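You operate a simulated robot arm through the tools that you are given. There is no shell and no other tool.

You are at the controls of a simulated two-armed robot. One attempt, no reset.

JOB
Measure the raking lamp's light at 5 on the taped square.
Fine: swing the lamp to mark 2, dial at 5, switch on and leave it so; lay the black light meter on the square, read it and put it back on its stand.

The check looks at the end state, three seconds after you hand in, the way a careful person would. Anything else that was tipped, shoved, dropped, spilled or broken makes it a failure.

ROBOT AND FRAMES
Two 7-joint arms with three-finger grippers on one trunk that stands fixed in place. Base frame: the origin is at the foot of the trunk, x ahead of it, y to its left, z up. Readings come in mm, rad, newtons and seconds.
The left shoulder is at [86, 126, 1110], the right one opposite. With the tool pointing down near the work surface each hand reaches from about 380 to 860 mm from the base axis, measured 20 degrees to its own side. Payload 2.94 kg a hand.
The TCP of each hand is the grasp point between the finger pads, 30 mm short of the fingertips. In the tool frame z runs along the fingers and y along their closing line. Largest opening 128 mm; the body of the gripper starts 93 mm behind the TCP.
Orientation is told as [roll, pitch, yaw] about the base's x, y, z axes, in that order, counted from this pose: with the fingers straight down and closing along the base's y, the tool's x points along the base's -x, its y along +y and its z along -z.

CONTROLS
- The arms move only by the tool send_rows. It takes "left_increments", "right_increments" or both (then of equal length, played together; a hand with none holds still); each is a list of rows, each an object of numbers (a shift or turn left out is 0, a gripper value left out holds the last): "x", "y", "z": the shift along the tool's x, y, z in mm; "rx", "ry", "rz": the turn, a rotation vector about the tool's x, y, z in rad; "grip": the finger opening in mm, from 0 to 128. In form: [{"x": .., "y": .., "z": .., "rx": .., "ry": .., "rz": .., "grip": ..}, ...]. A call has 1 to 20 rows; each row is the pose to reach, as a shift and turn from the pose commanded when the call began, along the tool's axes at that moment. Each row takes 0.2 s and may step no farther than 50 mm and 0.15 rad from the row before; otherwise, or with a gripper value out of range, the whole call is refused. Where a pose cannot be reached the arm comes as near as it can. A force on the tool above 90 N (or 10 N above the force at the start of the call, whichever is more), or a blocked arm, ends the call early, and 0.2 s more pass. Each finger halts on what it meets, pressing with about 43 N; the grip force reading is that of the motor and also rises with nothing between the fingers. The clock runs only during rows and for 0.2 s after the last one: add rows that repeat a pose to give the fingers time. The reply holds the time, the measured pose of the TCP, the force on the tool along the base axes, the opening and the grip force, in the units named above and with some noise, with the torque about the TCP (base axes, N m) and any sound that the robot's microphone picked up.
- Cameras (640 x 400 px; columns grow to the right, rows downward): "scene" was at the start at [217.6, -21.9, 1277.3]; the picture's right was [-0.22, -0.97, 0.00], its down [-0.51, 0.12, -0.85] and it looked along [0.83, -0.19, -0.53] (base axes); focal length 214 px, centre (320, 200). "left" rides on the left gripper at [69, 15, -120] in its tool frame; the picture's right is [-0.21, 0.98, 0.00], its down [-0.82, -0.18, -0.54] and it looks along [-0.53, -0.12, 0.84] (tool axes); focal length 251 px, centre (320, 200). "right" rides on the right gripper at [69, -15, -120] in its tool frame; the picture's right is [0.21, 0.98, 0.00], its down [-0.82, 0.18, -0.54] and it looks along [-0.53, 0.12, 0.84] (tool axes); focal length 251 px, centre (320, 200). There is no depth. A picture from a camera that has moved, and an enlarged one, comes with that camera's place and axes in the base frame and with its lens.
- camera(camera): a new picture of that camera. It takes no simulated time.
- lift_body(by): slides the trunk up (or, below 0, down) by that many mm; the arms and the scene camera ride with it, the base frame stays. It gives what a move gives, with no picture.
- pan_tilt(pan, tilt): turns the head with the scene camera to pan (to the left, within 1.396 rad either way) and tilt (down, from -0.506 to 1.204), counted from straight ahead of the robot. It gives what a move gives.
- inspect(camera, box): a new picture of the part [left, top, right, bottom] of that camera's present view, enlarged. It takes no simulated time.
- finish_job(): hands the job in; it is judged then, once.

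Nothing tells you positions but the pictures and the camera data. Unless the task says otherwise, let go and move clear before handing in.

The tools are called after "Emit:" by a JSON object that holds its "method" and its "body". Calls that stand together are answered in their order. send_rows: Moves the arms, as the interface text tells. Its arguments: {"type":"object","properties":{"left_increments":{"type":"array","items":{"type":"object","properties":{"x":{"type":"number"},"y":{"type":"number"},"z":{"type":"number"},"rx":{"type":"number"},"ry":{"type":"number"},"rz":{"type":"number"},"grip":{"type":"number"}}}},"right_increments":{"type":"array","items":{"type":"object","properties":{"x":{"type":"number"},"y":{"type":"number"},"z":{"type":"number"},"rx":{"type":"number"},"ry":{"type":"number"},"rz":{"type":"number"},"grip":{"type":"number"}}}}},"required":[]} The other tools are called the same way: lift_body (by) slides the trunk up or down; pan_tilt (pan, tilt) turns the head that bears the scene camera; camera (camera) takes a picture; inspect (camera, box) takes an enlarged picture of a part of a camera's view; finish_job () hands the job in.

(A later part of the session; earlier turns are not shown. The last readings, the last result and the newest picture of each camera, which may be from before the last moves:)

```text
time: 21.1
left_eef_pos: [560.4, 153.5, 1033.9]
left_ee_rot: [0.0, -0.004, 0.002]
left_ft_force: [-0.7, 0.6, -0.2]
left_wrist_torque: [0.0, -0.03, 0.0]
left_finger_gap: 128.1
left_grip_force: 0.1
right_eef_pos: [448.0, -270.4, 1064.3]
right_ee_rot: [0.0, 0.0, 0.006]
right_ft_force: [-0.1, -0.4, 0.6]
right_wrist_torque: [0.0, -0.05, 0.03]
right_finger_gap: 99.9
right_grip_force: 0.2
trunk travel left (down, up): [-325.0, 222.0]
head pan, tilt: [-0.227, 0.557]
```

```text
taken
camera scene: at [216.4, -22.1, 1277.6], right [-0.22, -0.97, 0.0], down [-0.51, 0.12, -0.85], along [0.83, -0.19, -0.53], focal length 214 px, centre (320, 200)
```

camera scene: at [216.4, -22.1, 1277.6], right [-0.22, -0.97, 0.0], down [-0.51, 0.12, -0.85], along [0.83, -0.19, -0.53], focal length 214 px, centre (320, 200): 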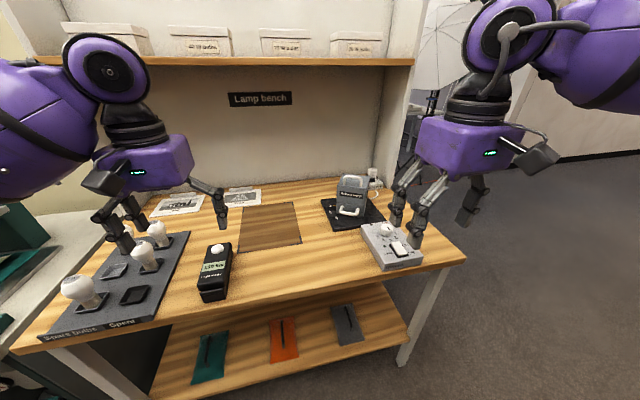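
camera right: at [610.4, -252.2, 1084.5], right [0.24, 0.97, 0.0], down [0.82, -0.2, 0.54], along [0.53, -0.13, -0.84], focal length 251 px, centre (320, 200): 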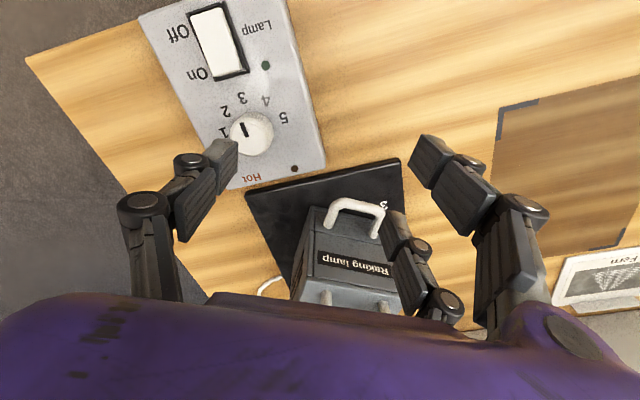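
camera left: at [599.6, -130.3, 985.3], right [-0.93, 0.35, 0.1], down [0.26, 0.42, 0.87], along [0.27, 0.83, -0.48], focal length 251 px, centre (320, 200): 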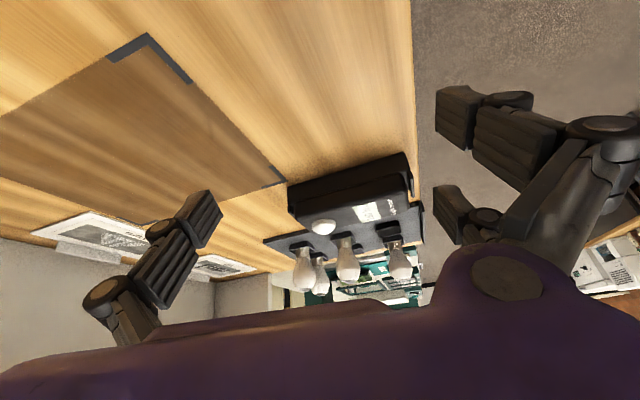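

Now in again with yaw 0, heading for about (700,-230,930), to see whether the reach is there.

Emit:
{"method": "send_rows", "body": {"right_increments": [{"x": -42, "y": 7, "z": 20}, {"x": -84, "y": 14, "z": 42}, {"x": -126, "y": 21, "z": 65}, {"x": -168, "y": 28, "z": 88}, {"x": -210, "y": 34, "z": 111}, {"x": -252, "y": 40, "z": 134}]}}

Emit:
{"method": "camera", "body": {"camera": "scene"}}

```text
time: 22.5
left_eef_pos: [558.9, 153.6, 1032.8]
left_ee_rot: [0.0, -0.003, 0.002]
left_ft_force: [-0.4, 0.9, 0.1]
left_wrist_torque: [-0.01, -0.06, 0.0]
left_finger_gap: 128.0
left_grip_force: 0.0
right_eef_pos: [658.7, -234.7, 956.2]
right_ee_rot: [0.0, -0.003, 0.004]
right_ft_force: [-0.5, 1.1, 0.5]
right_wrist_torque: [0.01, -0.05, -0.03]
right_finger_gap: 99.9
right_grip_force: 0.1
right hand out of reach, approached as far as the arm can: row 6
trunk travel left (down, up): [-325.0, 222.0]
head pan, tilt: [-0.227, 0.557]
```

```text
taken
camera scene: at [216.1, -21.2, 1277.7], right [-0.22, -0.97, 0.0], down [-0.51, 0.12, -0.85], along [0.83, -0.19, -0.53], focal length 214 px, centre (320, 200)
```

scene: 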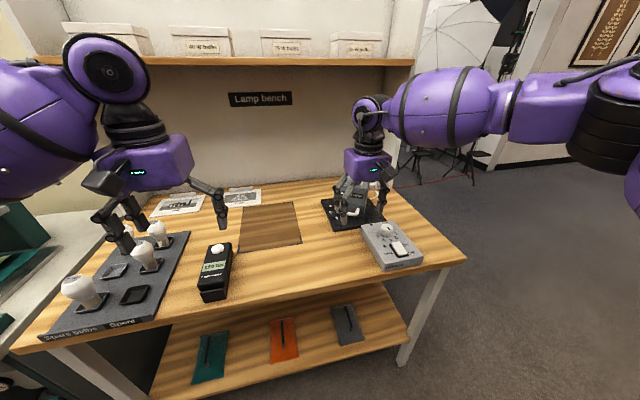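

The limit seems to come from height (wrist must be level with the elbow), so I'll go lower at y≈−200, clear of the dial box, and then test forward reach.

Emit:
{"method": "send_rows", "body": {"right_increments": [{"y": 15, "z": 30}, {"y": 30, "z": 60}, {"y": 35, "z": 80}]}}

Emit:
{"method": "send_rows", "body": {"right_increments": [{"x": -20}, {"x": -40}, {"x": -60}]}}

```text
time: 23.3
left_eef_pos: [560.0, 153.7, 1032.0]
left_ee_rot: [0.0, 0.0, 0.003]
left_ft_force: [-1.1, -0.7, -0.5]
left_wrist_torque: [-0.01, 0.04, -0.03]
left_finger_gap: 127.9
left_grip_force: 0.0
right_eef_pos: [642.4, -214.3, 884.8]
right_ee_rot: [0.002, -0.002, 0.004]
right_ft_force: [0.4, 1.0, -1.0]
right_wrist_torque: [-0.04, 0.0, 0.01]
right_finger_gap: 100.2
right_grip_force: 0.1
right hand out of reach, approached as far as the arm can: row 1, 2, 3
trunk travel left (down, up): [-325.0, 222.0]
head pan, tilt: [-0.227, 0.557]
```

```text
time: 24.1
left_eef_pos: [561.0, 153.6, 1033.1]
left_ee_rot: [-0.001, 0.0, 0.002]
left_ft_force: [0.7, 0.3, -0.1]
left_wrist_torque: [0.04, 0.01, 0.0]
left_finger_gap: 128.1
left_grip_force: 0.2
right_eef_pos: [649.7, -225.6, 881.5]
right_ee_rot: [-0.001, -0.002, 0.004]
right_ft_force: [0.0, -0.1, -0.5]
right_wrist_torque: [0.03, 0.02, -0.03]
right_finger_gap: 99.9
right_grip_force: 0.0
right hand out of reach, approached as far as the arm can: row 1, 2, 3
trunk travel left (down, up): [-325.0, 222.0]
head pan, tilt: [-0.227, 0.557]
```

The right arm's elbow seems to be stuck far out to the side. I'll turn the head to look at the arm's posture before choosing a better path.

Emit:
{"method": "pan_tilt", "body": {"pan": -1.1, "tilt": 0.3}}

Emit:
{"method": "camera", "body": {"camera": "scene"}}

```text
time: 25.3
left_eef_pos: [559.7, 153.9, 1032.8]
left_ee_rot: [0.0, -0.001, 0.001]
left_ft_force: [-1.0, 0.3, 0.1]
left_wrist_torque: [0.0, 0.01, 0.02]
left_finger_gap: 128.2
left_grip_force: 0.1
right_eef_pos: [649.8, -226.3, 881.2]
right_ee_rot: [0.001, -0.001, 0.004]
right_ft_force: [0.2, -0.4, -1.4]
right_wrist_torque: [0.0, 0.0, -0.01]
right_finger_gap: 99.9
right_grip_force: 0.1
trunk travel left (down, up): [-325.0, 222.0]
head pan, tilt: [-1.1, 0.3]
```

```text
taken
camera scene: at [172.6, -84.9, 1300.9], right [-0.89, -0.45, 0.0], down [-0.13, 0.26, -0.96], along [0.43, -0.85, -0.3], focal length 214 px, centre (320, 200)
```

scene: 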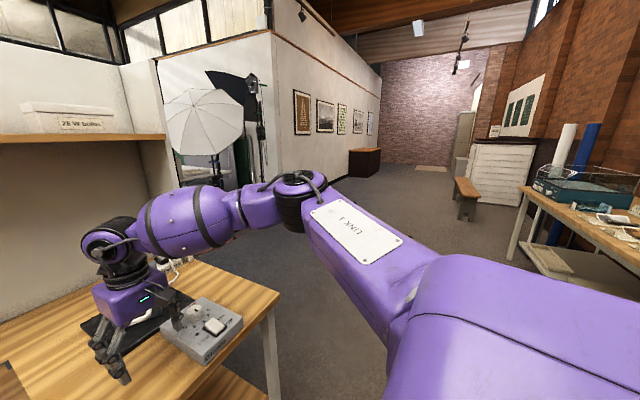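

The right arm has its elbow raised far out to the side. I'll pull the hand back near the body at middle height and look at how the posture changes.

Emit:
{"method": "send_rows", "body": {"right_increments": [{"x": 45, "z": -30}, {"x": 90, "y": -10, "z": -60}, {"x": 135, "y": -20, "z": -75}, {"x": 180, "y": -30, "z": -75}, {"x": 225, "y": -40, "z": -75}]}}

Emit:
{"method": "camera", "body": {"camera": "scene"}}

```text
refused: row 1 steps farther than a row can; nothing moved
```

```text
taken
camera scene: at [172.6, -84.9, 1300.9], right [-0.89, -0.45, 0.0], down [-0.13, 0.26, -0.96], along [0.43, -0.85, -0.3], focal length 214 px, centre (320, 200)
```

scene: 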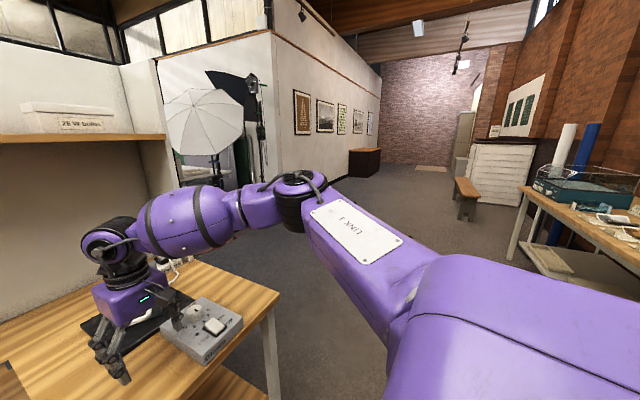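

Emit:
{"method": "send_rows", "body": {"right_increments": [{"x": 35, "z": -30}, {"x": 70, "y": -8, "z": -60}, {"x": 110, "y": -16, "z": -75}, {"x": 155, "y": -28, "z": -75}, {"x": 200, "y": -40, "z": -75}]}}

Emit:
{"method": "camera", "body": {"camera": "scene"}}

```text
time: 26.5
left_eef_pos: [559.7, 151.9, 1034.3]
left_ee_rot: [0.0, -0.002, 0.002]
left_ft_force: [-0.7, -0.6, -0.5]
left_wrist_torque: [-0.02, 0.0, 0.01]
left_finger_gap: 128.2
left_grip_force: 0.1
right_eef_pos: [448.4, -266.1, 958.1]
right_ee_rot: [0.003, -0.002, 0.005]
right_ft_force: [-0.8, -0.2, 0.1]
right_wrist_torque: [0.01, -0.08, 0.0]
right_finger_gap: 100.0
right_grip_force: 0.1
trunk travel left (down, up): [-325.0, 222.0]
head pan, tilt: [-1.1, 0.3]
```

```text
taken
camera scene: at [171.4, -85.6, 1301.0], right [-0.89, -0.45, 0.0], down [-0.13, 0.26, -0.96], along [0.43, -0.85, -0.3], focal length 214 px, centre (320, 200)
```

scene: 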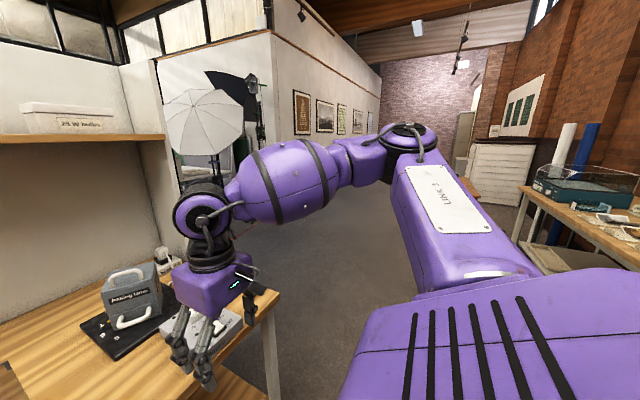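

The elbow is high and out to the right. I'll try turning the hand's yaw in this pulled-back pose to see how the elbow follows.

Emit:
{"method": "send_rows", "body": {"right_increments": [{"rz": 0.15}, {"rz": 0.3}, {"rz": 0.45}, {"rz": 0.6}, {"rz": 0.75}, {"rz": 0.9}, {"rz": 1.05}, {"rz": 1.2}]}}

Emit:
{"method": "camera", "body": {"camera": "scene"}}

```text
time: 28.3
left_eef_pos: [560.1, 151.9, 1034.6]
left_ee_rot: [-0.001, 0.0, 0.002]
left_ft_force: [-1.0, -0.4, 0.2]
left_wrist_torque: [0.04, 0.01, 0.0]
left_finger_gap: 128.0
left_grip_force: 0.0
right_eef_pos: [449.6, -265.8, 956.2]
right_ee_rot: [0.001, 0.001, -1.197]
right_ft_force: [-0.5, 0.2, -0.7]
right_wrist_torque: [-0.01, 0.0, -0.02]
right_finger_gap: 100.1
right_grip_force: 0.0
trunk travel left (down, up): [-325.0, 222.0]
head pan, tilt: [-1.1, 0.3]
```

```text
taken
camera scene: at [172.5, -84.9, 1300.9], right [-0.89, -0.45, 0.0], down [-0.13, 0.26, -0.96], along [0.43, -0.85, -0.3], focal length 214 px, centre (320, 200)
```

scene: 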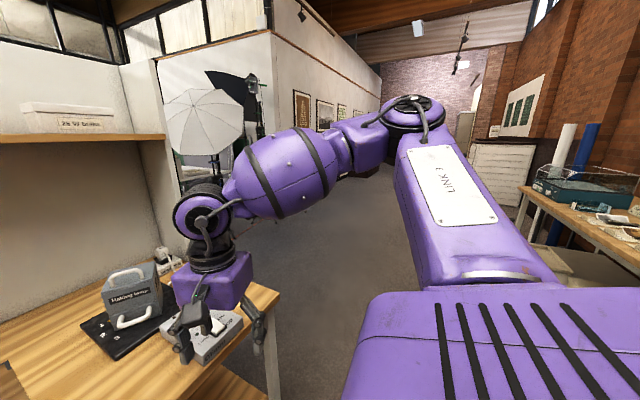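

Clockwise yaw lifted the elbow further, so the opposite turn should lower it. Turning the other way.

Emit:
{"method": "send_rows", "body": {"right_increments": [{"rz": -0.15}, {"rz": -0.3}, {"rz": -0.45}, {"rz": -0.6}, {"rz": -0.75}, {"rz": -0.9}, {"rz": -1.05}, {"rz": -1.2}, {"rz": -1.35}, {"rz": -1.5}, {"rz": -1.65}, {"rz": -1.8}, {"rz": -1.95}, {"rz": -2.1}, {"rz": -2.25}, {"rz": -2.4}, {"rz": -2.55}, {"rz": -2.7}]}}

Emit:
{"method": "camera", "body": {"camera": "scene"}}

```text
time: 32.1
left_eef_pos: [559.4, 152.9, 1033.2]
left_ee_rot: [-0.002, 0.002, 0.001]
left_ft_force: [0.0, -0.1, -0.3]
left_wrist_torque: [0.05, -0.01, 0.01]
left_finger_gap: 128.3
left_grip_force: 0.0
right_eef_pos: [343.5, -125.3, 937.0]
right_ee_rot: [-0.016, 0.013, 1.485]
right_ft_force: [-0.9, 0.3, -0.4]
right_wrist_torque: [-0.01, 0.01, 0.01]
right_finger_gap: 100.0
right_grip_force: 0.0
right hand out of reach, approached as far as the arm can: row 14, 15, 16, 17, 18
trunk travel left (down, up): [-325.0, 222.0]
head pan, tilt: [-1.1, 0.3]
```

```text
taken
camera scene: at [172.5, -85.0, 1300.9], right [-0.89, -0.45, 0.0], down [-0.13, 0.26, -0.96], along [0.43, -0.85, -0.3], focal length 214 px, centre (320, 200)
```

scene: 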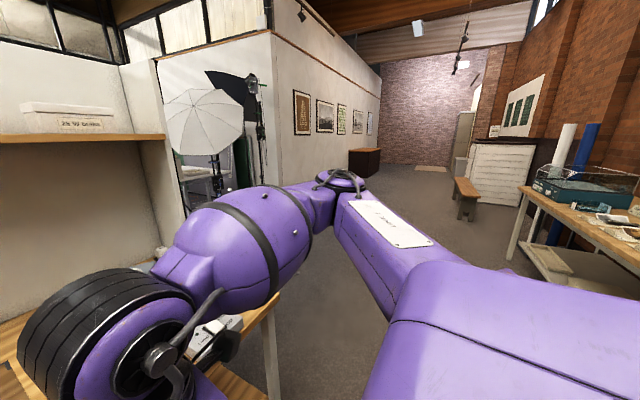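

The elbow came down somewhat. I'll move the hand back out while turning the yaw back to 0 and look at the posture again.

Emit:
{"method": "send_rows", "body": {"right_increments": [{"x": 10, "y": -12, "rz": 0.15}, {"x": 20, "y": -24, "rz": 0.3}, {"x": 35, "y": -36, "rz": 0.45}, {"x": 50, "y": -48, "rz": 0.6}, {"x": 65, "y": -60, "rz": 0.75}, {"x": 80, "y": -72, "rz": 0.9}, {"x": 95, "y": -84, "rz": 1.05}, {"x": 110, "y": -96, "rz": 1.2}, {"x": 125, "y": -108, "rz": 1.35}, {"x": 135, "y": -115, "rz": 1.48}]}}

Emit:
{"method": "camera", "body": {"camera": "scene"}}

```text
time: 34.3
left_eef_pos: [559.7, 153.1, 1032.6]
left_ee_rot: [0.001, 0.0, 0.002]
left_ft_force: [0.5, -0.3, -0.5]
left_wrist_torque: [0.0, -0.03, 0.02]
left_finger_gap: 127.9
left_grip_force: 0.0
right_eef_pos: [448.5, -269.9, 935.9]
right_ee_rot: [-0.001, -0.002, 0.021]
right_ft_force: [-0.4, 0.0, -0.9]
right_wrist_torque: [0.02, 0.0, -0.06]
right_finger_gap: 100.0
right_grip_force: 0.0
trunk travel left (down, up): [-325.0, 222.0]
head pan, tilt: [-1.1, 0.3]
```

```text
taken
camera scene: at [172.6, -85.1, 1300.9], right [-0.89, -0.45, 0.0], down [-0.13, 0.26, -0.96], along [0.43, -0.85, -0.3], focal length 214 px, centre (320, 200)
```

scene: 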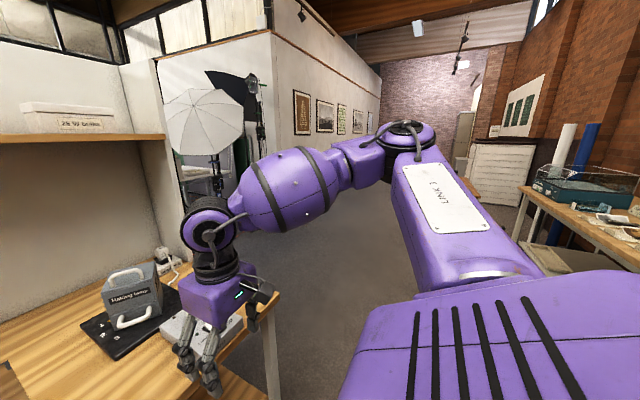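

The solver returns to the same elbow-up posture. I'll look at the left arm's posture for comparison, since it reached farther forward at the start.

Emit:
{"method": "pan_tilt", "body": {"pan": 1.1, "tilt": 0.3}}

Emit:
{"method": "camera", "body": {"camera": "scene"}}

```text
time: 36.4
left_eef_pos: [560.0, 152.8, 1032.7]
left_ee_rot: [0.001, 0.001, 0.002]
left_ft_force: [-0.3, 0.2, 0.3]
left_wrist_torque: [-0.02, 0.0, -0.02]
left_finger_gap: 128.2
left_grip_force: 0.0
right_eef_pos: [448.3, -269.8, 935.2]
right_ee_rot: [0.0, -0.002, 0.024]
right_ft_force: [-0.4, 0.4, -0.3]
right_wrist_torque: [0.03, 0.02, 0.02]
right_finger_gap: 100.0
right_grip_force: 0.1
trunk travel left (down, up): [-325.0, 222.0]
head pan, tilt: [1.1, 0.3]
```

```text
taken
camera scene: at [172.7, 81.4, 1300.9], right [0.89, -0.45, 0.0], down [-0.13, -0.26, -0.96], along [0.43, 0.85, -0.3], focal length 214 px, centre (320, 200)
```

scene: 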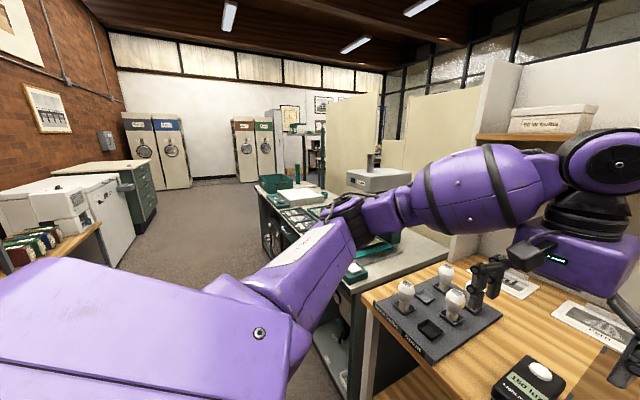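

The left arm has its elbow low, which is the better branch. I'll roll the right hand so its fingers point down-right, to force the right elbow down.

Emit:
{"method": "send_rows", "body": {"right_increments": [{"rx": 0.15}, {"rx": 0.3}, {"rx": 0.45}, {"rx": 0.6}, {"rx": 0.75}, {"rx": 0.9}]}}

Emit:
{"method": "pan_tilt", "body": {"pan": -1.1, "tilt": 0.3}}

Emit:
{"method": "camera", "body": {"camera": "scene"}}

```text
time: 37.8
left_eef_pos: [559.5, 151.8, 1032.8]
left_ee_rot: [0.001, -0.001, 0.002]
left_ft_force: [-0.6, 0.7, -0.2]
left_wrist_torque: [0.01, -0.02, 0.0]
left_finger_gap: 128.0
left_grip_force: 0.0
right_eef_pos: [446.1, -285.0, 938.1]
right_ee_rot: [-0.897, -0.006, 0.024]
right_ft_force: [-0.3, -0.2, -0.3]
right_wrist_torque: [0.0, -0.02, 0.06]
right_finger_gap: 99.9
right_grip_force: 0.1
right hand out of reach, approached as far as the arm can: row 6
trunk travel left (down, up): [-325.0, 222.0]
head pan, tilt: [1.1, 0.3]
```

```text
time: 39.8
left_eef_pos: [560.3, 152.7, 1034.8]
left_ee_rot: [-0.001, 0.001, 0.002]
left_ft_force: [-0.1, 0.3, 0.6]
left_wrist_torque: [-0.01, 0.02, 0.0]
left_finger_gap: 127.8
left_grip_force: 0.0
right_eef_pos: [445.6, -284.3, 937.6]
right_ee_rot: [-0.896, -0.001, 0.025]
right_ft_force: [0.5, -0.2, 0.2]
right_wrist_torque: [-0.03, 0.0, 0.02]
right_finger_gap: 100.2
right_grip_force: 0.0
trunk travel left (down, up): [-325.0, 222.0]
head pan, tilt: [-1.1, 0.3]
```

```text
taken
camera scene: at [172.6, -84.9, 1300.9], right [-0.89, -0.45, 0.0], down [-0.13, 0.26, -0.96], along [0.43, -0.85, -0.3], focal length 214 px, centre (320, 200)
```

scene: 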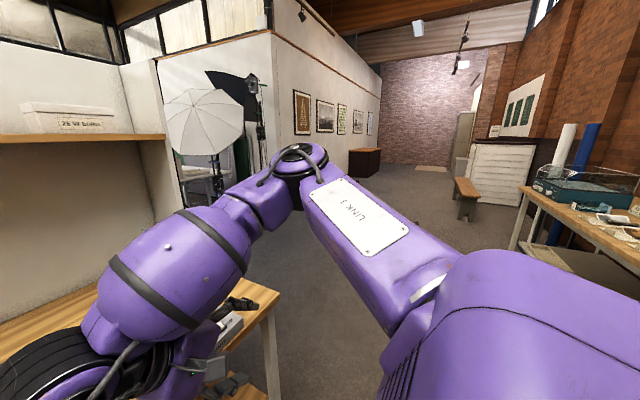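

The elbow swung forward but stayed up. Now I'll roll the other way (fingers to the left) and see whether the elbow drops.

Emit:
{"method": "send_rows", "body": {"right_increments": [{"rx": -0.15}, {"rx": -0.3}, {"rx": -0.45}, {"rx": -0.6}, {"rx": -0.75}, {"rx": -0.9}, {"rx": -1.05}, {"rx": -1.2}, {"rx": -1.35}, {"rx": -1.5}, {"rx": -1.65}, {"rx": -1.8}]}}

Emit:
{"method": "camera", "body": {"camera": "scene"}}

```text
time: 42.4
left_eef_pos: [560.0, 152.1, 1033.3]
left_ee_rot: [0.0, 0.0, 0.001]
left_ft_force: [0.6, -0.7, -0.2]
left_wrist_torque: [0.0, 0.0, -0.04]
left_finger_gap: 128.0
left_grip_force: 0.0
right_eef_pos: [445.4, -283.0, 937.2]
right_ee_rot: [0.901, -0.003, 0.025]
right_ft_force: [-0.1, -0.8, 0.0]
right_wrist_torque: [0.01, 0.04, 0.0]
right_finger_gap: 99.8
right_grip_force: 0.0
trunk travel left (down, up): [-325.0, 222.0]
head pan, tilt: [-1.1, 0.3]
```

```text
taken
camera scene: at [172.8, -85.5, 1300.9], right [-0.89, -0.45, 0.0], down [-0.13, 0.26, -0.96], along [0.43, -0.85, -0.3], focal length 214 px, centre (320, 200)
```

scene: 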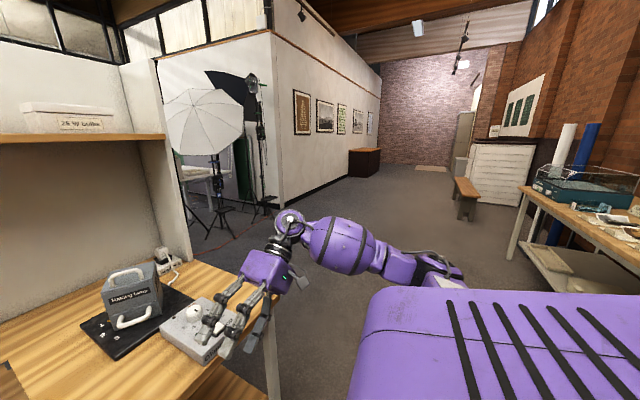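

The elbow has dropped. Keeping it low, I'll move the hand forward and up, then roll it back upright.

Emit:
{"method": "send_rows", "body": {"right_increments": [{"x": -36, "y": 15.7, "z": -12.4}, {"x": -72, "y": 31.3, "z": -25}, {"x": -110, "y": 47, "z": -37.3}]}}

Emit:
{"method": "camera", "body": {"camera": "scene"}}

```text
time: 43.2
left_eef_pos: [560.3, 154.2, 1031.9]
left_ee_rot: [0.0, -0.001, 0.0]
left_ft_force: [-0.4, 0.4, -0.8]
left_wrist_torque: [-0.01, 0.01, -0.03]
left_finger_gap: 128.0
left_grip_force: 0.1
right_eef_pos: [556.7, -280.8, 996.8]
right_ee_rot: [0.901, 0.002, 0.025]
right_ft_force: [1.0, 0.3, 0.1]
right_wrist_torque: [-0.01, 0.03, 0.08]
right_finger_gap: 99.8
right_grip_force: 0.0
trunk travel left (down, up): [-325.0, 222.0]
head pan, tilt: [-1.1, 0.3]
```

```text
taken
camera scene: at [173.8, -84.6, 1300.7], right [-0.89, -0.45, 0.0], down [-0.14, 0.26, -0.96], along [0.43, -0.85, -0.3], focal length 214 px, centre (320, 200)
```

scene: 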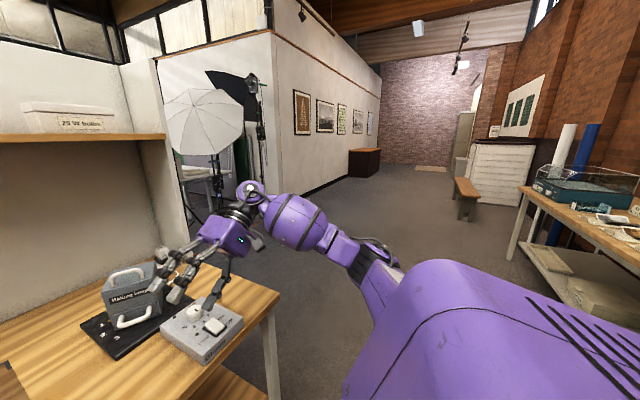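

Elbow still low. Now I roll the hand back upright at this place.

Emit:
{"method": "send_rows", "body": {"right_increments": [{"rx": 0.15}, {"rx": 0.3}, {"rx": 0.45}, {"rx": 0.6}, {"rx": 0.75}, {"rx": 0.9}]}}

Emit:
{"method": "camera", "body": {"camera": "scene"}}

```text
time: 44.6
left_eef_pos: [559.8, 153.6, 1031.8]
left_ee_rot: [-0.001, 0.002, 0.002]
left_ft_force: [-0.2, 0.3, -0.7]
left_wrist_torque: [-0.02, -0.01, 0.02]
left_finger_gap: 128.2
left_grip_force: 0.0
right_eef_pos: [555.4, -281.5, 998.1]
right_ee_rot: [-0.002, -0.002, 0.025]
right_ft_force: [0.3, 0.7, 0.7]
right_wrist_torque: [-0.02, 0.02, 0.03]
right_finger_gap: 100.4
right_grip_force: 0.2
trunk travel left (down, up): [-325.0, 222.0]
head pan, tilt: [-1.1, 0.3]
```

```text
taken
camera scene: at [172.8, -84.4, 1300.9], right [-0.89, -0.45, 0.0], down [-0.13, 0.26, -0.96], along [0.43, -0.85, -0.3], focal length 214 px, centre (320, 200)
```

scene: 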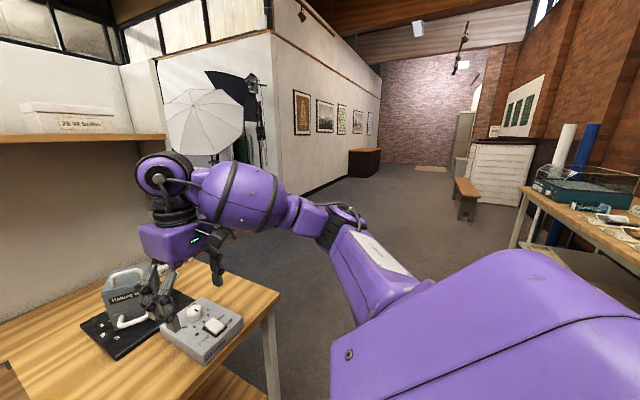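

The right arm now mirrors the left's low-elbow posture. I'll move forward toward the lamp handle, turning yaw toward −0.5.

Emit:
{"method": "send_rows", "body": {"right_increments": [{"x": -35, "y": 15, "z": 10, "rz": 0.1}, {"x": -70, "y": 30, "z": 20, "rz": 0.2}, {"x": -105, "y": 45, "z": 35, "rz": 0.3}, {"x": -140, "y": 60, "z": 50, "rz": 0.4}]}}

Emit:
{"method": "camera", "body": {"camera": "scene"}}

```text
time: 45.6
left_eef_pos: [559.8, 153.5, 1032.1]
left_ee_rot: [0.0, -0.002, 0.0]
left_ft_force: [0.4, 0.0, 0.3]
left_wrist_torque: [-0.03, 0.01, -0.01]
left_finger_gap: 128.3
left_grip_force: 0.1
right_eef_pos: [695.5, -215.5, 948.0]
right_ee_rot: [0.0, -0.002, -0.377]
right_ft_force: [-0.1, 0.5, -1.0]
right_wrist_torque: [-0.04, 0.0, 0.0]
right_finger_gap: 100.2
right_grip_force: 0.0
trunk travel left (down, up): [-325.0, 222.0]
head pan, tilt: [-1.1, 0.3]
```

```text
taken
camera scene: at [173.3, -84.5, 1300.8], right [-0.89, -0.45, 0.0], down [-0.13, 0.26, -0.96], along [0.43, -0.85, -0.3], focal length 214 px, centre (320, 200)
```

scene: 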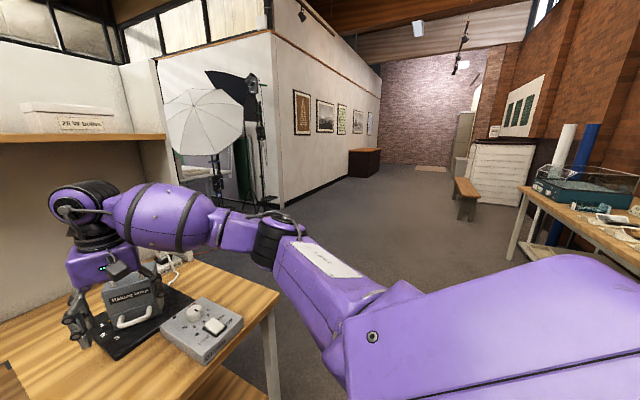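

It works now. I'll turn the head back to the lamp and view both cameras.

Emit:
{"method": "pan_tilt", "body": {"pan": -0.35, "tilt": 0.6}}

Emit:
{"method": "camera", "body": {"camera": "scene"}}

Emit:
{"method": "camera", "body": {"camera": "right"}}

```text
time: 46.7
left_eef_pos: [560.0, 152.2, 1032.9]
left_ee_rot: [0.0, 0.0, 0.003]
left_ft_force: [-0.9, -0.2, -1.1]
left_wrist_torque: [0.03, 0.0, -0.02]
left_finger_gap: 127.9
left_grip_force: 0.1
right_eef_pos: [693.9, -220.2, 948.7]
right_ee_rot: [0.002, 0.0, -0.376]
right_ft_force: [-0.2, -0.1, -0.2]
right_wrist_torque: [-0.03, -0.02, 0.04]
right_finger_gap: 99.9
right_grip_force: 0.1
trunk travel left (down, up): [-325.0, 222.0]
head pan, tilt: [-0.351, 0.6]
```

```text
taken
camera scene: at [213.1, -32.3, 1273.5], right [-0.34, -0.94, 0.0], down [-0.53, 0.19, -0.83], along [0.77, -0.28, -0.56], focal length 214 px, centre (320, 200)
```

scene: 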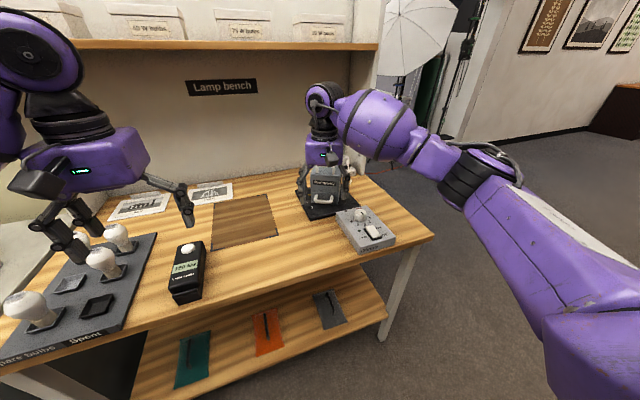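

```text
taken
camera right: at [623.4, -206.6, 1068.5], right [0.16, 0.99, 0.0], down [0.83, -0.13, 0.54], along [0.54, -0.09, -0.84], focal length 251 px, centre (320, 200)
```

right: 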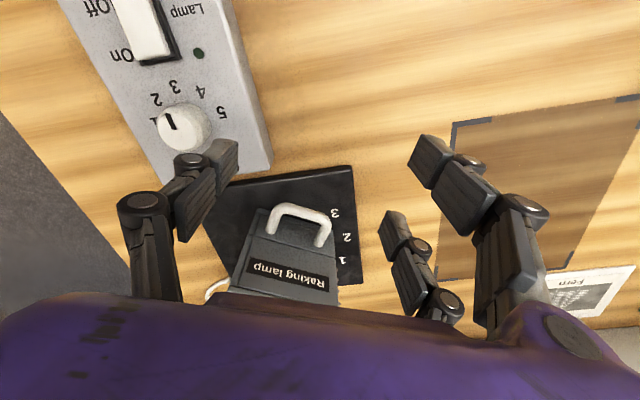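

Reach is fine now. The gripper seems to show two prongs on one side, so I'll zoom in on it before using it around the handle.

Emit:
{"method": "inspect", "body": {"camera": "scene", "box": [270, 120, 390, 240]}}

Emit:
{"method": "inspect", "body": {"camera": "right", "box": [110, 120, 560, 340]}}

Emit:
{"method": "inspect", "body": {"camera": "scene", "box": [0, 120, 220, 260]}}

```text
3.33 times, centred on (330, 180) of scene
camera zoom: at [213.1, -32.3, 1273.5], right [-0.34, -0.94, 0.0], down [-0.53, 0.19, -0.83], along [0.77, -0.28, -0.56], focal length 715 px, centre (287, 267)
```

zoom: 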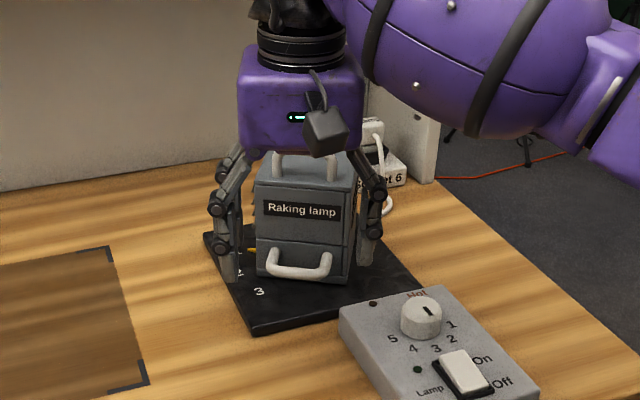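

```text
1.42 times, centred on (335, 230) of right
camera zoom: at [623.4, -206.6, 1068.5], right [0.16, 0.99, 0.0], down [0.83, -0.13, 0.54], along [0.54, -0.09, -0.84], focal length 358 px, centre (299, 157)
```

zoom: 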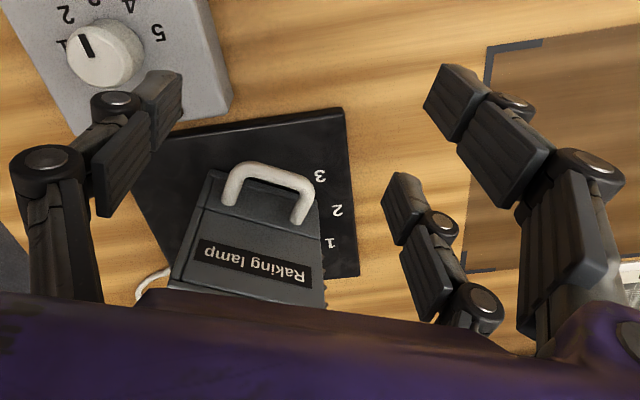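

```text
2.86 times, centred on (110, 190) of scene
camera zoom: at [213.1, -32.3, 1273.5], right [-0.34, -0.94, 0.0], down [-0.53, 0.19, -0.83], along [0.77, -0.28, -0.56], focal length 613 px, centre (920, 229)
```

zoom: 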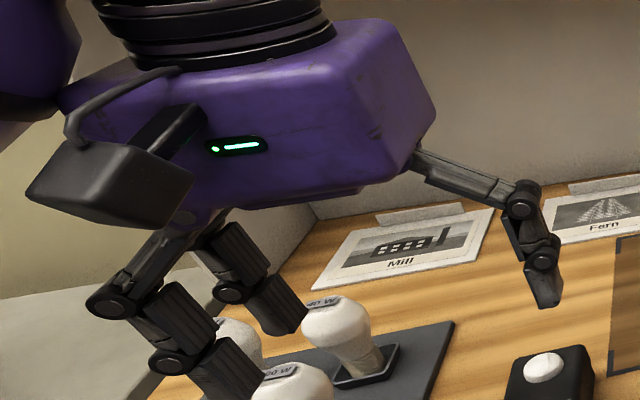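

The gripper has two prongs on its +y side and one thumb on −y, so I'll push the lamp's front handle with the thumb's outer face at yaw 0. First to a stand-off at (735,-145,949), then down.

Emit:
{"method": "send_rows", "body": {"right_increments": [{"x": -3, "y": 28, "rz": -0.125}, {"x": -7, "y": 56, "rz": -0.25}, {"x": -10.6, "y": 84.8, "rz": -0.376}]}}

Emit:
{"method": "camera", "body": {"camera": "right"}}

```text
time: 47.5
left_eef_pos: [560.3, 154.8, 1031.2]
left_ee_rot: [-0.004, 0.0, 0.001]
left_ft_force: [-0.7, 0.3, 0.6]
left_wrist_torque: [-0.02, 0.04, -0.02]
left_finger_gap: 128.0
left_grip_force: 0.1
right_eef_pos: [736.1, -142.7, 948.0]
right_ee_rot: [0.0, -0.001, 0.002]
right_ft_force: [0.2, 0.6, -0.3]
right_wrist_torque: [-0.02, -0.01, -0.04]
right_finger_gap: 99.8
right_grip_force: 0.1
trunk travel left (down, up): [-325.0, 222.0]
head pan, tilt: [-0.351, 0.6]
```

```text
taken
camera right: at [666.0, -157.2, 1068.8], right [-0.22, 0.98, 0.0], down [0.82, 0.18, 0.54], along [0.53, 0.12, -0.84], focal length 251 px, centre (320, 200)
```

right: 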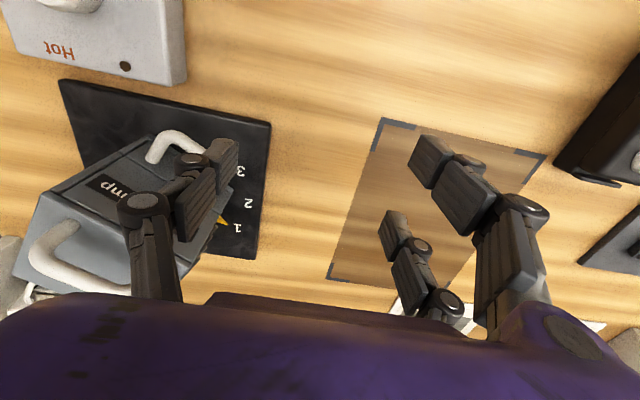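

Hand is left of the lamp handle. Going down to z≈868 (tips 838).

Emit:
{"method": "send_rows", "body": {"right_increments": [{"z": 27}, {"z": 54}, {"z": 80}]}}

Emit:
{"method": "camera", "body": {"camera": "right"}}

Emit:
{"method": "inspect", "body": {"camera": "scene", "box": [270, 120, 390, 240]}}

```text
time: 48.3
left_eef_pos: [560.4, 153.1, 1032.1]
left_ee_rot: [-0.001, -0.001, 0.002]
left_ft_force: [-0.6, -0.1, 0.1]
left_wrist_torque: [0.0, 0.0, 0.03]
left_finger_gap: 128.1
left_grip_force: 0.1
right_eef_pos: [735.9, -143.3, 868.6]
right_ee_rot: [0.003, -0.001, 0.001]
right_ft_force: [0.2, -0.3, -0.3]
right_wrist_torque: [0.0, -0.01, 0.01]
right_finger_gap: 100.0
right_grip_force: 0.0
trunk travel left (down, up): [-325.0, 222.0]
head pan, tilt: [-0.351, 0.6]
```

```text
taken
camera right: at [666.5, -158.4, 988.5], right [-0.22, 0.98, 0.0], down [0.82, 0.18, 0.54], along [0.53, 0.12, -0.84], focal length 251 px, centre (320, 200)
```

right: 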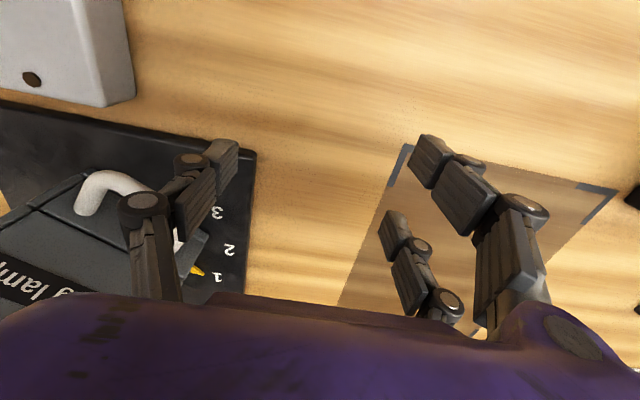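

```text
3.33 times, centred on (330, 180) of scene
camera zoom: at [213.7, -32.2, 1273.3], right [-0.34, -0.94, 0.0], down [-0.53, 0.19, -0.82], along [0.77, -0.28, -0.57], focal length 715 px, centre (287, 267)
```

zoom: 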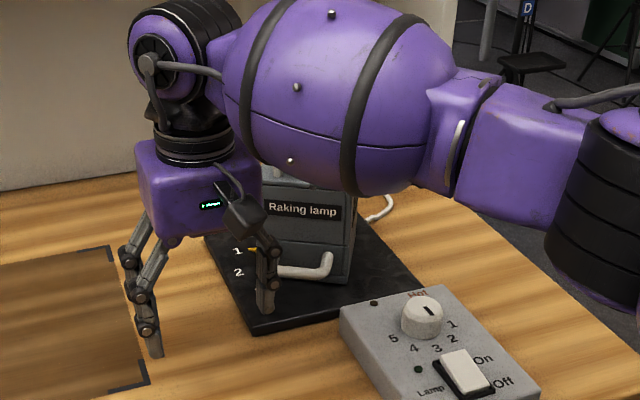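

Clear so far. Now forward to x≈788 at this height, left of the handle.

Emit:
{"method": "send_rows", "body": {"right_increments": [{"x": -18}, {"x": -36}, {"x": -52}]}}

Emit:
{"method": "camera", "body": {"camera": "right"}}

Emit:
{"method": "inspect", "body": {"camera": "scene", "box": [270, 140, 390, 240]}}

```text
time: 49.1
left_eef_pos: [561.1, 153.6, 1033.9]
left_ee_rot: [0.0, 0.001, 0.001]
left_ft_force: [0.4, 0.4, 0.5]
left_wrist_torque: [-0.02, 0.03, 0.0]
left_finger_gap: 128.1
left_grip_force: 0.0
right_eef_pos: [787.3, -144.3, 867.9]
right_ee_rot: [0.0, 0.0, 0.0]
right_ft_force: [0.3, 0.0, 0.0]
right_wrist_torque: [0.02, 0.02, -0.03]
right_finger_gap: 100.1
right_grip_force: 0.0
trunk travel left (down, up): [-325.0, 222.0]
head pan, tilt: [-0.351, 0.6]
```

```text
taken
camera right: at [718.1, -157.8, 988.7], right [-0.22, 0.98, 0.0], down [0.82, 0.18, 0.54], along [0.53, 0.12, -0.84], focal length 251 px, centre (320, 200)
```

right: 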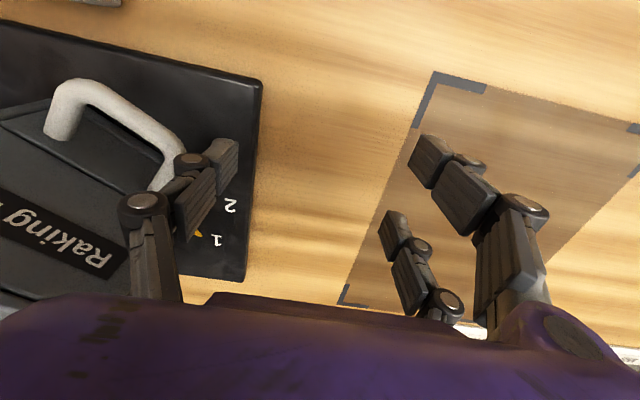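

```text
4.00 times, centred on (330, 190) of scene
camera zoom: at [213.5, -31.7, 1273.4], right [-0.34, -0.94, 0.0], down [-0.53, 0.19, -0.82], along [0.77, -0.28, -0.57], focal length 858 px, centre (280, 240)
```

zoom: 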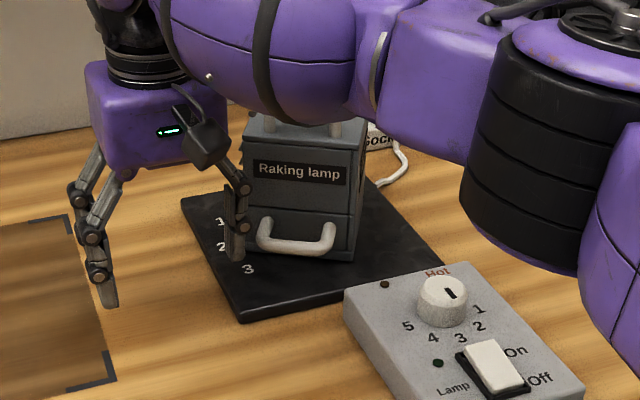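

Thumb is beside the handle's left leg. Now a gentle push along the arc, about two-thirds of the way, then a check.

Emit:
{"method": "send_rows", "body": {"right_increments": [{"x": 2, "y": -4}, {"x": 4, "y": -8}, {"x": 6, "y": -13}, {"x": 8, "y": -18}, {"x": 11, "y": -22}, {"x": 14, "y": -26}, {"x": 17, "y": -31}]}}

Emit:
{"method": "camera", "body": {"camera": "right"}}

Emit:
{"method": "inspect", "body": {"camera": "scene", "box": [290, 155, 380, 230]}}

```text
time: 50.7
left_eef_pos: [559.6, 152.5, 1033.5]
left_ee_rot: [0.001, -0.001, 0.004]
left_ft_force: [0.5, 1.4, 0.1]
left_wrist_torque: [0.04, 0.0, -0.01]
left_finger_gap: 128.0
left_grip_force: 0.1
right_eef_pos: [770.5, -175.4, 869.1]
right_ee_rot: [-0.001, 0.0, 0.0]
right_ft_force: [-1.0, 0.5, 0.0]
right_wrist_torque: [-0.01, 0.0, -0.02]
right_finger_gap: 101.4
right_grip_force: 0.1
trunk travel left (down, up): [-325.0, 222.0]
head pan, tilt: [-0.351, 0.6]
```

```text
taken
camera right: at [700.5, -189.3, 989.5], right [-0.21, 0.98, 0.0], down [0.82, 0.18, 0.54], along [0.53, 0.12, -0.84], focal length 251 px, centre (320, 200)
```

right: 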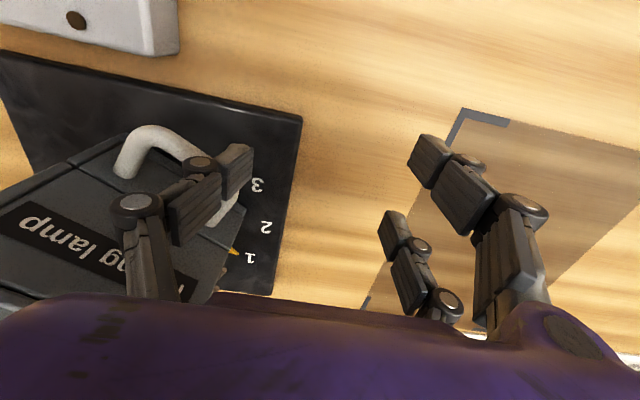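

```text
5.33 times, centred on (335, 192) of scene
camera zoom: at [213.0, -32.2, 1273.5], right [-0.34, -0.94, 0.0], down [-0.53, 0.19, -0.83], along [0.77, -0.28, -0.56], focal length 1144 px, centre (240, 240)
```

zoom: 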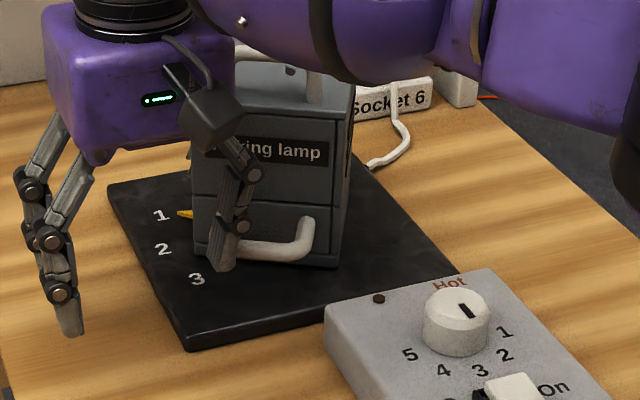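

The thumb slid past in front of the handle; the pointer is still at 1. I'll back out, go a bit farther forward so that the thumb sits on the leg's middle, and push again.

Emit:
{"method": "send_rows", "body": {"right_increments": [{"x": -4, "y": 8}, {"x": -8, "y": 16}, {"x": -14, "y": 26}, {"x": -17, "y": 33}, {"x": -26, "y": 35}, {"x": -36, "y": 35}]}}

Emit:
{"method": "camera", "body": {"camera": "right"}}

Emit:
{"method": "inspect", "body": {"camera": "scene", "box": [290, 155, 380, 230]}}

```text
time: 52.1
left_eef_pos: [559.8, 153.2, 1031.8]
left_ee_rot: [0.0, 0.001, 0.002]
left_ft_force: [0.4, 0.1, -0.6]
left_wrist_torque: [-0.05, -0.01, 0.02]
left_finger_gap: 128.0
left_grip_force: 0.1
right_eef_pos: [806.1, -139.5, 868.7]
right_ee_rot: [0.0, -0.004, 0.002]
right_ft_force: [0.0, 0.7, 0.8]
right_wrist_torque: [-0.01, 0.01, 0.01]
right_finger_gap: 100.0
right_grip_force: 0.1
trunk travel left (down, up): [-325.0, 222.0]
head pan, tilt: [-0.351, 0.6]
```

```text
taken
camera right: at [736.0, -153.6, 989.0], right [-0.22, 0.98, 0.0], down [0.82, 0.18, 0.54], along [0.53, 0.12, -0.84], focal length 251 px, centre (320, 200)
```

right: 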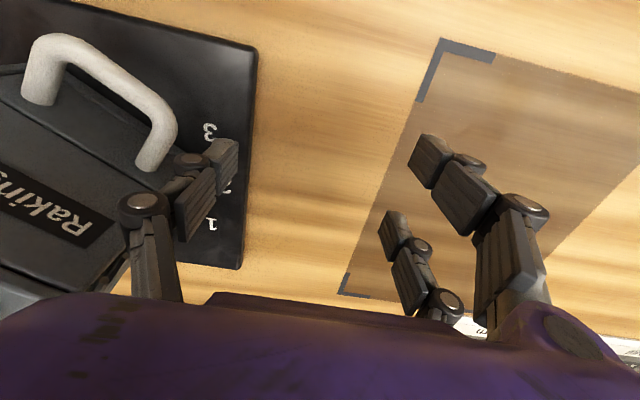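

```text
5.33 times, centred on (335, 192) of scene
camera zoom: at [212.9, -31.9, 1273.5], right [-0.34, -0.94, 0.0], down [-0.53, 0.19, -0.83], along [0.77, -0.28, -0.56], focal length 1144 px, centre (240, 240)
```

zoom: 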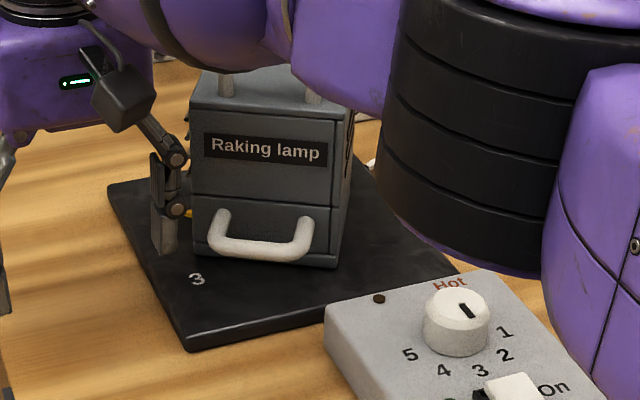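

The handle has turned only a few degrees so far. Now I push again with the thumb on the leg's middle.

Emit:
{"method": "send_rows", "body": {"right_increments": [{"x": 1, "y": -8}, {"x": 2, "y": -16}, {"x": 5, "y": -22}, {"x": 9, "y": -28}, {"x": 13, "y": -34}, {"x": 17, "y": -39}, {"x": 20, "y": -43}]}}

Emit:
{"method": "camera", "body": {"camera": "right"}}

Emit:
{"method": "inspect", "body": {"camera": "scene", "box": [290, 155, 380, 230]}}

```text
time: 53.7
left_eef_pos: [559.1, 152.4, 1033.5]
left_ee_rot: [0.0, 0.0, 0.001]
left_ft_force: [0.2, 0.0, 0.4]
left_wrist_torque: [-0.01, -0.01, 0.0]
left_finger_gap: 128.1
left_grip_force: 0.1
right_eef_pos: [785.0, -181.0, 869.4]
right_ee_rot: [-0.002, -0.001, 0.001]
right_ft_force: [0.4, 0.4, 0.6]
right_wrist_torque: [-0.01, 0.02, -0.01]
right_finger_gap: 100.8
right_grip_force: 0.0
trunk travel left (down, up): [-325.0, 222.0]
head pan, tilt: [-0.351, 0.6]
```

```text
taken
camera right: at [716.2, -196.6, 989.0], right [-0.21, 0.98, 0.0], down [0.82, 0.18, 0.54], along [0.53, 0.12, -0.84], focal length 251 px, centre (320, 200)
```

right: 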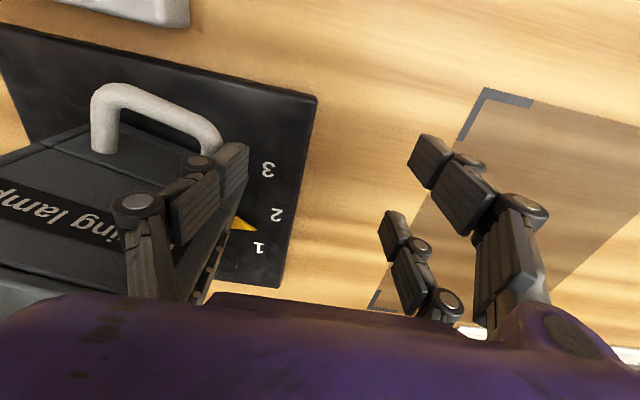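

```text
5.33 times, centred on (335, 192) of scene
camera zoom: at [213.1, -32.2, 1273.5], right [-0.34, -0.94, 0.0], down [-0.53, 0.19, -0.83], along [0.77, -0.28, -0.56], focal length 1144 px, centre (240, 240)
```

zoom: 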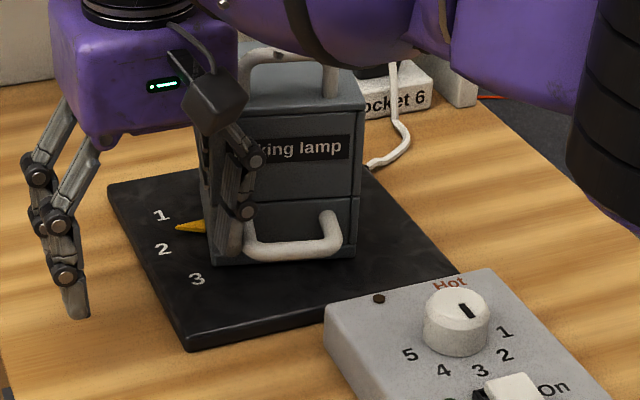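

Pointer is now between 1 and 2. I continue with small pushes.

Emit:
{"method": "send_rows", "body": {"right_increments": [{"x": 2, "y": -4}, {"x": 4, "y": -8}, {"x": 4, "y": -8}]}}

Emit:
{"method": "inspect", "body": {"camera": "right", "box": [60, 60, 330, 310]}}

Emit:
{"method": "inspect", "body": {"camera": "scene", "box": [300, 160, 360, 220]}}

```text
time: 54.5
left_eef_pos: [560.0, 153.7, 1033.0]
left_ee_rot: [-0.001, 0.001, 0.001]
left_ft_force: [-0.1, 0.3, -0.2]
left_wrist_torque: [0.03, -0.02, 0.01]
left_finger_gap: 128.1
left_grip_force: 0.1
right_eef_pos: [782.6, -190.3, 869.3]
right_ee_rot: [-0.001, -0.001, 0.0]
right_ft_force: [0.2, 1.1, -0.7]
right_wrist_torque: [0.04, 0.05, -0.04]
right_finger_gap: 100.9
right_grip_force: 0.0
trunk travel left (down, up): [-325.0, 222.0]
head pan, tilt: [-0.351, 0.6]
```

```text
1.60 times, centred on (195, 185) of right
camera zoom: at [712.4, -204.6, 989.0], right [-0.21, 0.98, 0.0], down [0.82, 0.18, 0.54], along [0.53, 0.12, -0.84], focal length 402 px, centre (520, 224)
```

zoom: 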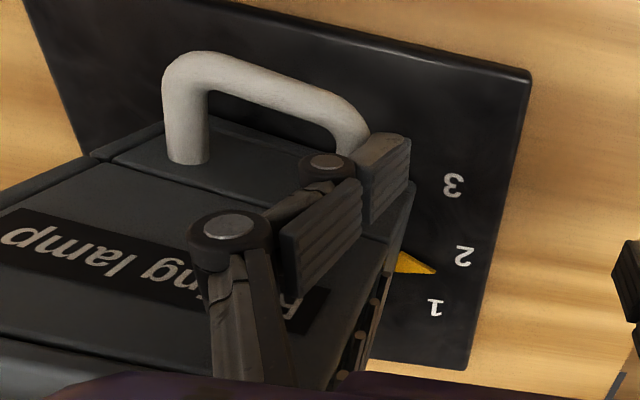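

```text
6.67 times, centred on (330, 190) of scene
camera zoom: at [213.2, -32.0, 1273.4], right [-0.34, -0.94, 0.0], down [-0.53, 0.19, -0.83], along [0.77, -0.28, -0.56], focal length 1430 px, centre (253, 267)
```

zoom: 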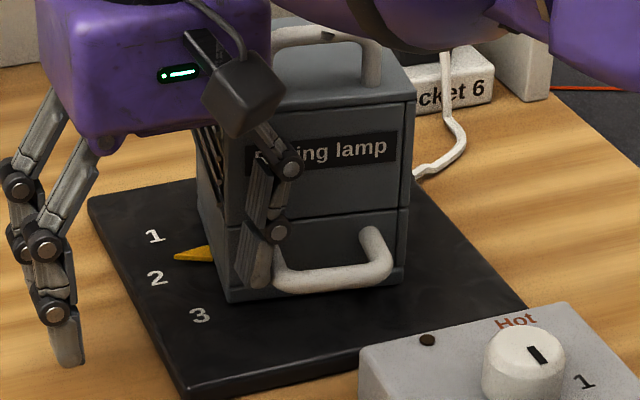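

Pointer is roughly 10–13° short of mark 2 (marks are 30° apart). I'll push about 9 mm more.

Emit:
{"method": "send_rows", "body": {"right_increments": [{"x": 1, "y": -3}, {"x": 2, "y": -6}, {"x": 3, "y": -9}, {"x": 3, "y": -9}]}}

Emit:
{"method": "inspect", "body": {"camera": "right", "box": [60, 60, 330, 310]}}

Emit:
{"method": "inspect", "body": {"camera": "scene", "box": [300, 170, 350, 220]}}

```text
time: 55.5
left_eef_pos: [560.0, 152.4, 1034.3]
left_ee_rot: [-0.001, 0.0, 0.003]
left_ft_force: [-0.4, 1.2, -0.2]
left_wrist_torque: [-0.01, -0.02, 0.01]
left_finger_gap: 128.1
left_grip_force: 0.1
right_eef_pos: [778.9, -198.2, 867.7]
right_ee_rot: [0.002, 0.0, 0.003]
right_ft_force: [0.4, 1.9, 0.5]
right_wrist_torque: [0.01, 0.0, 0.06]
right_finger_gap: 100.4
right_grip_force: 0.1
trunk travel left (down, up): [-325.0, 222.0]
head pan, tilt: [-0.351, 0.6]
```

```text
1.60 times, centred on (195, 185) of right
camera zoom: at [709.6, -213.6, 989.2], right [-0.22, 0.98, 0.0], down [0.82, 0.18, 0.54], along [0.53, 0.12, -0.84], focal length 402 px, centre (520, 224)
```

zoom: 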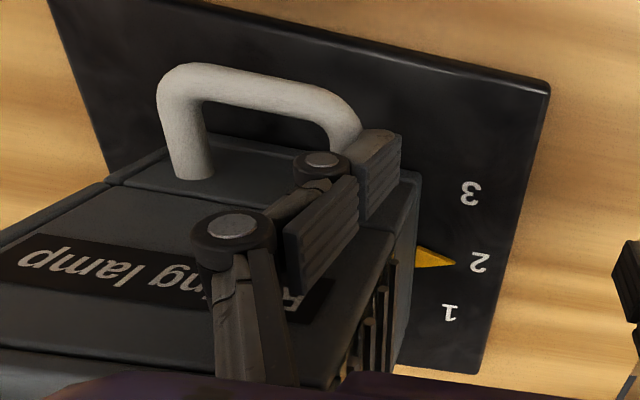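

```text
8.00 times, centred on (325, 195) of scene
camera zoom: at [213.2, -32.0, 1273.4], right [-0.34, -0.94, 0.0], down [-0.53, 0.19, -0.83], along [0.77, -0.28, -0.56], focal length 1716 px, centre (280, 240)
```

zoom: 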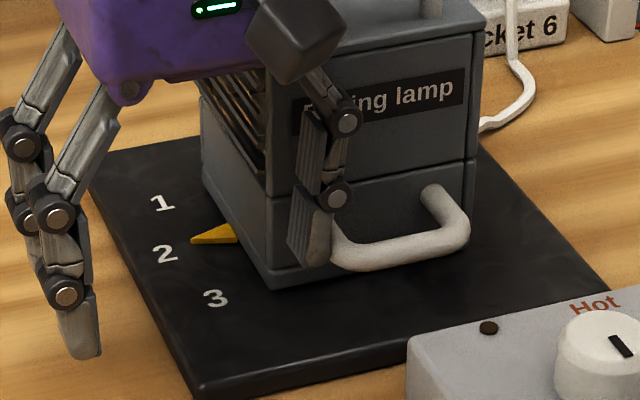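

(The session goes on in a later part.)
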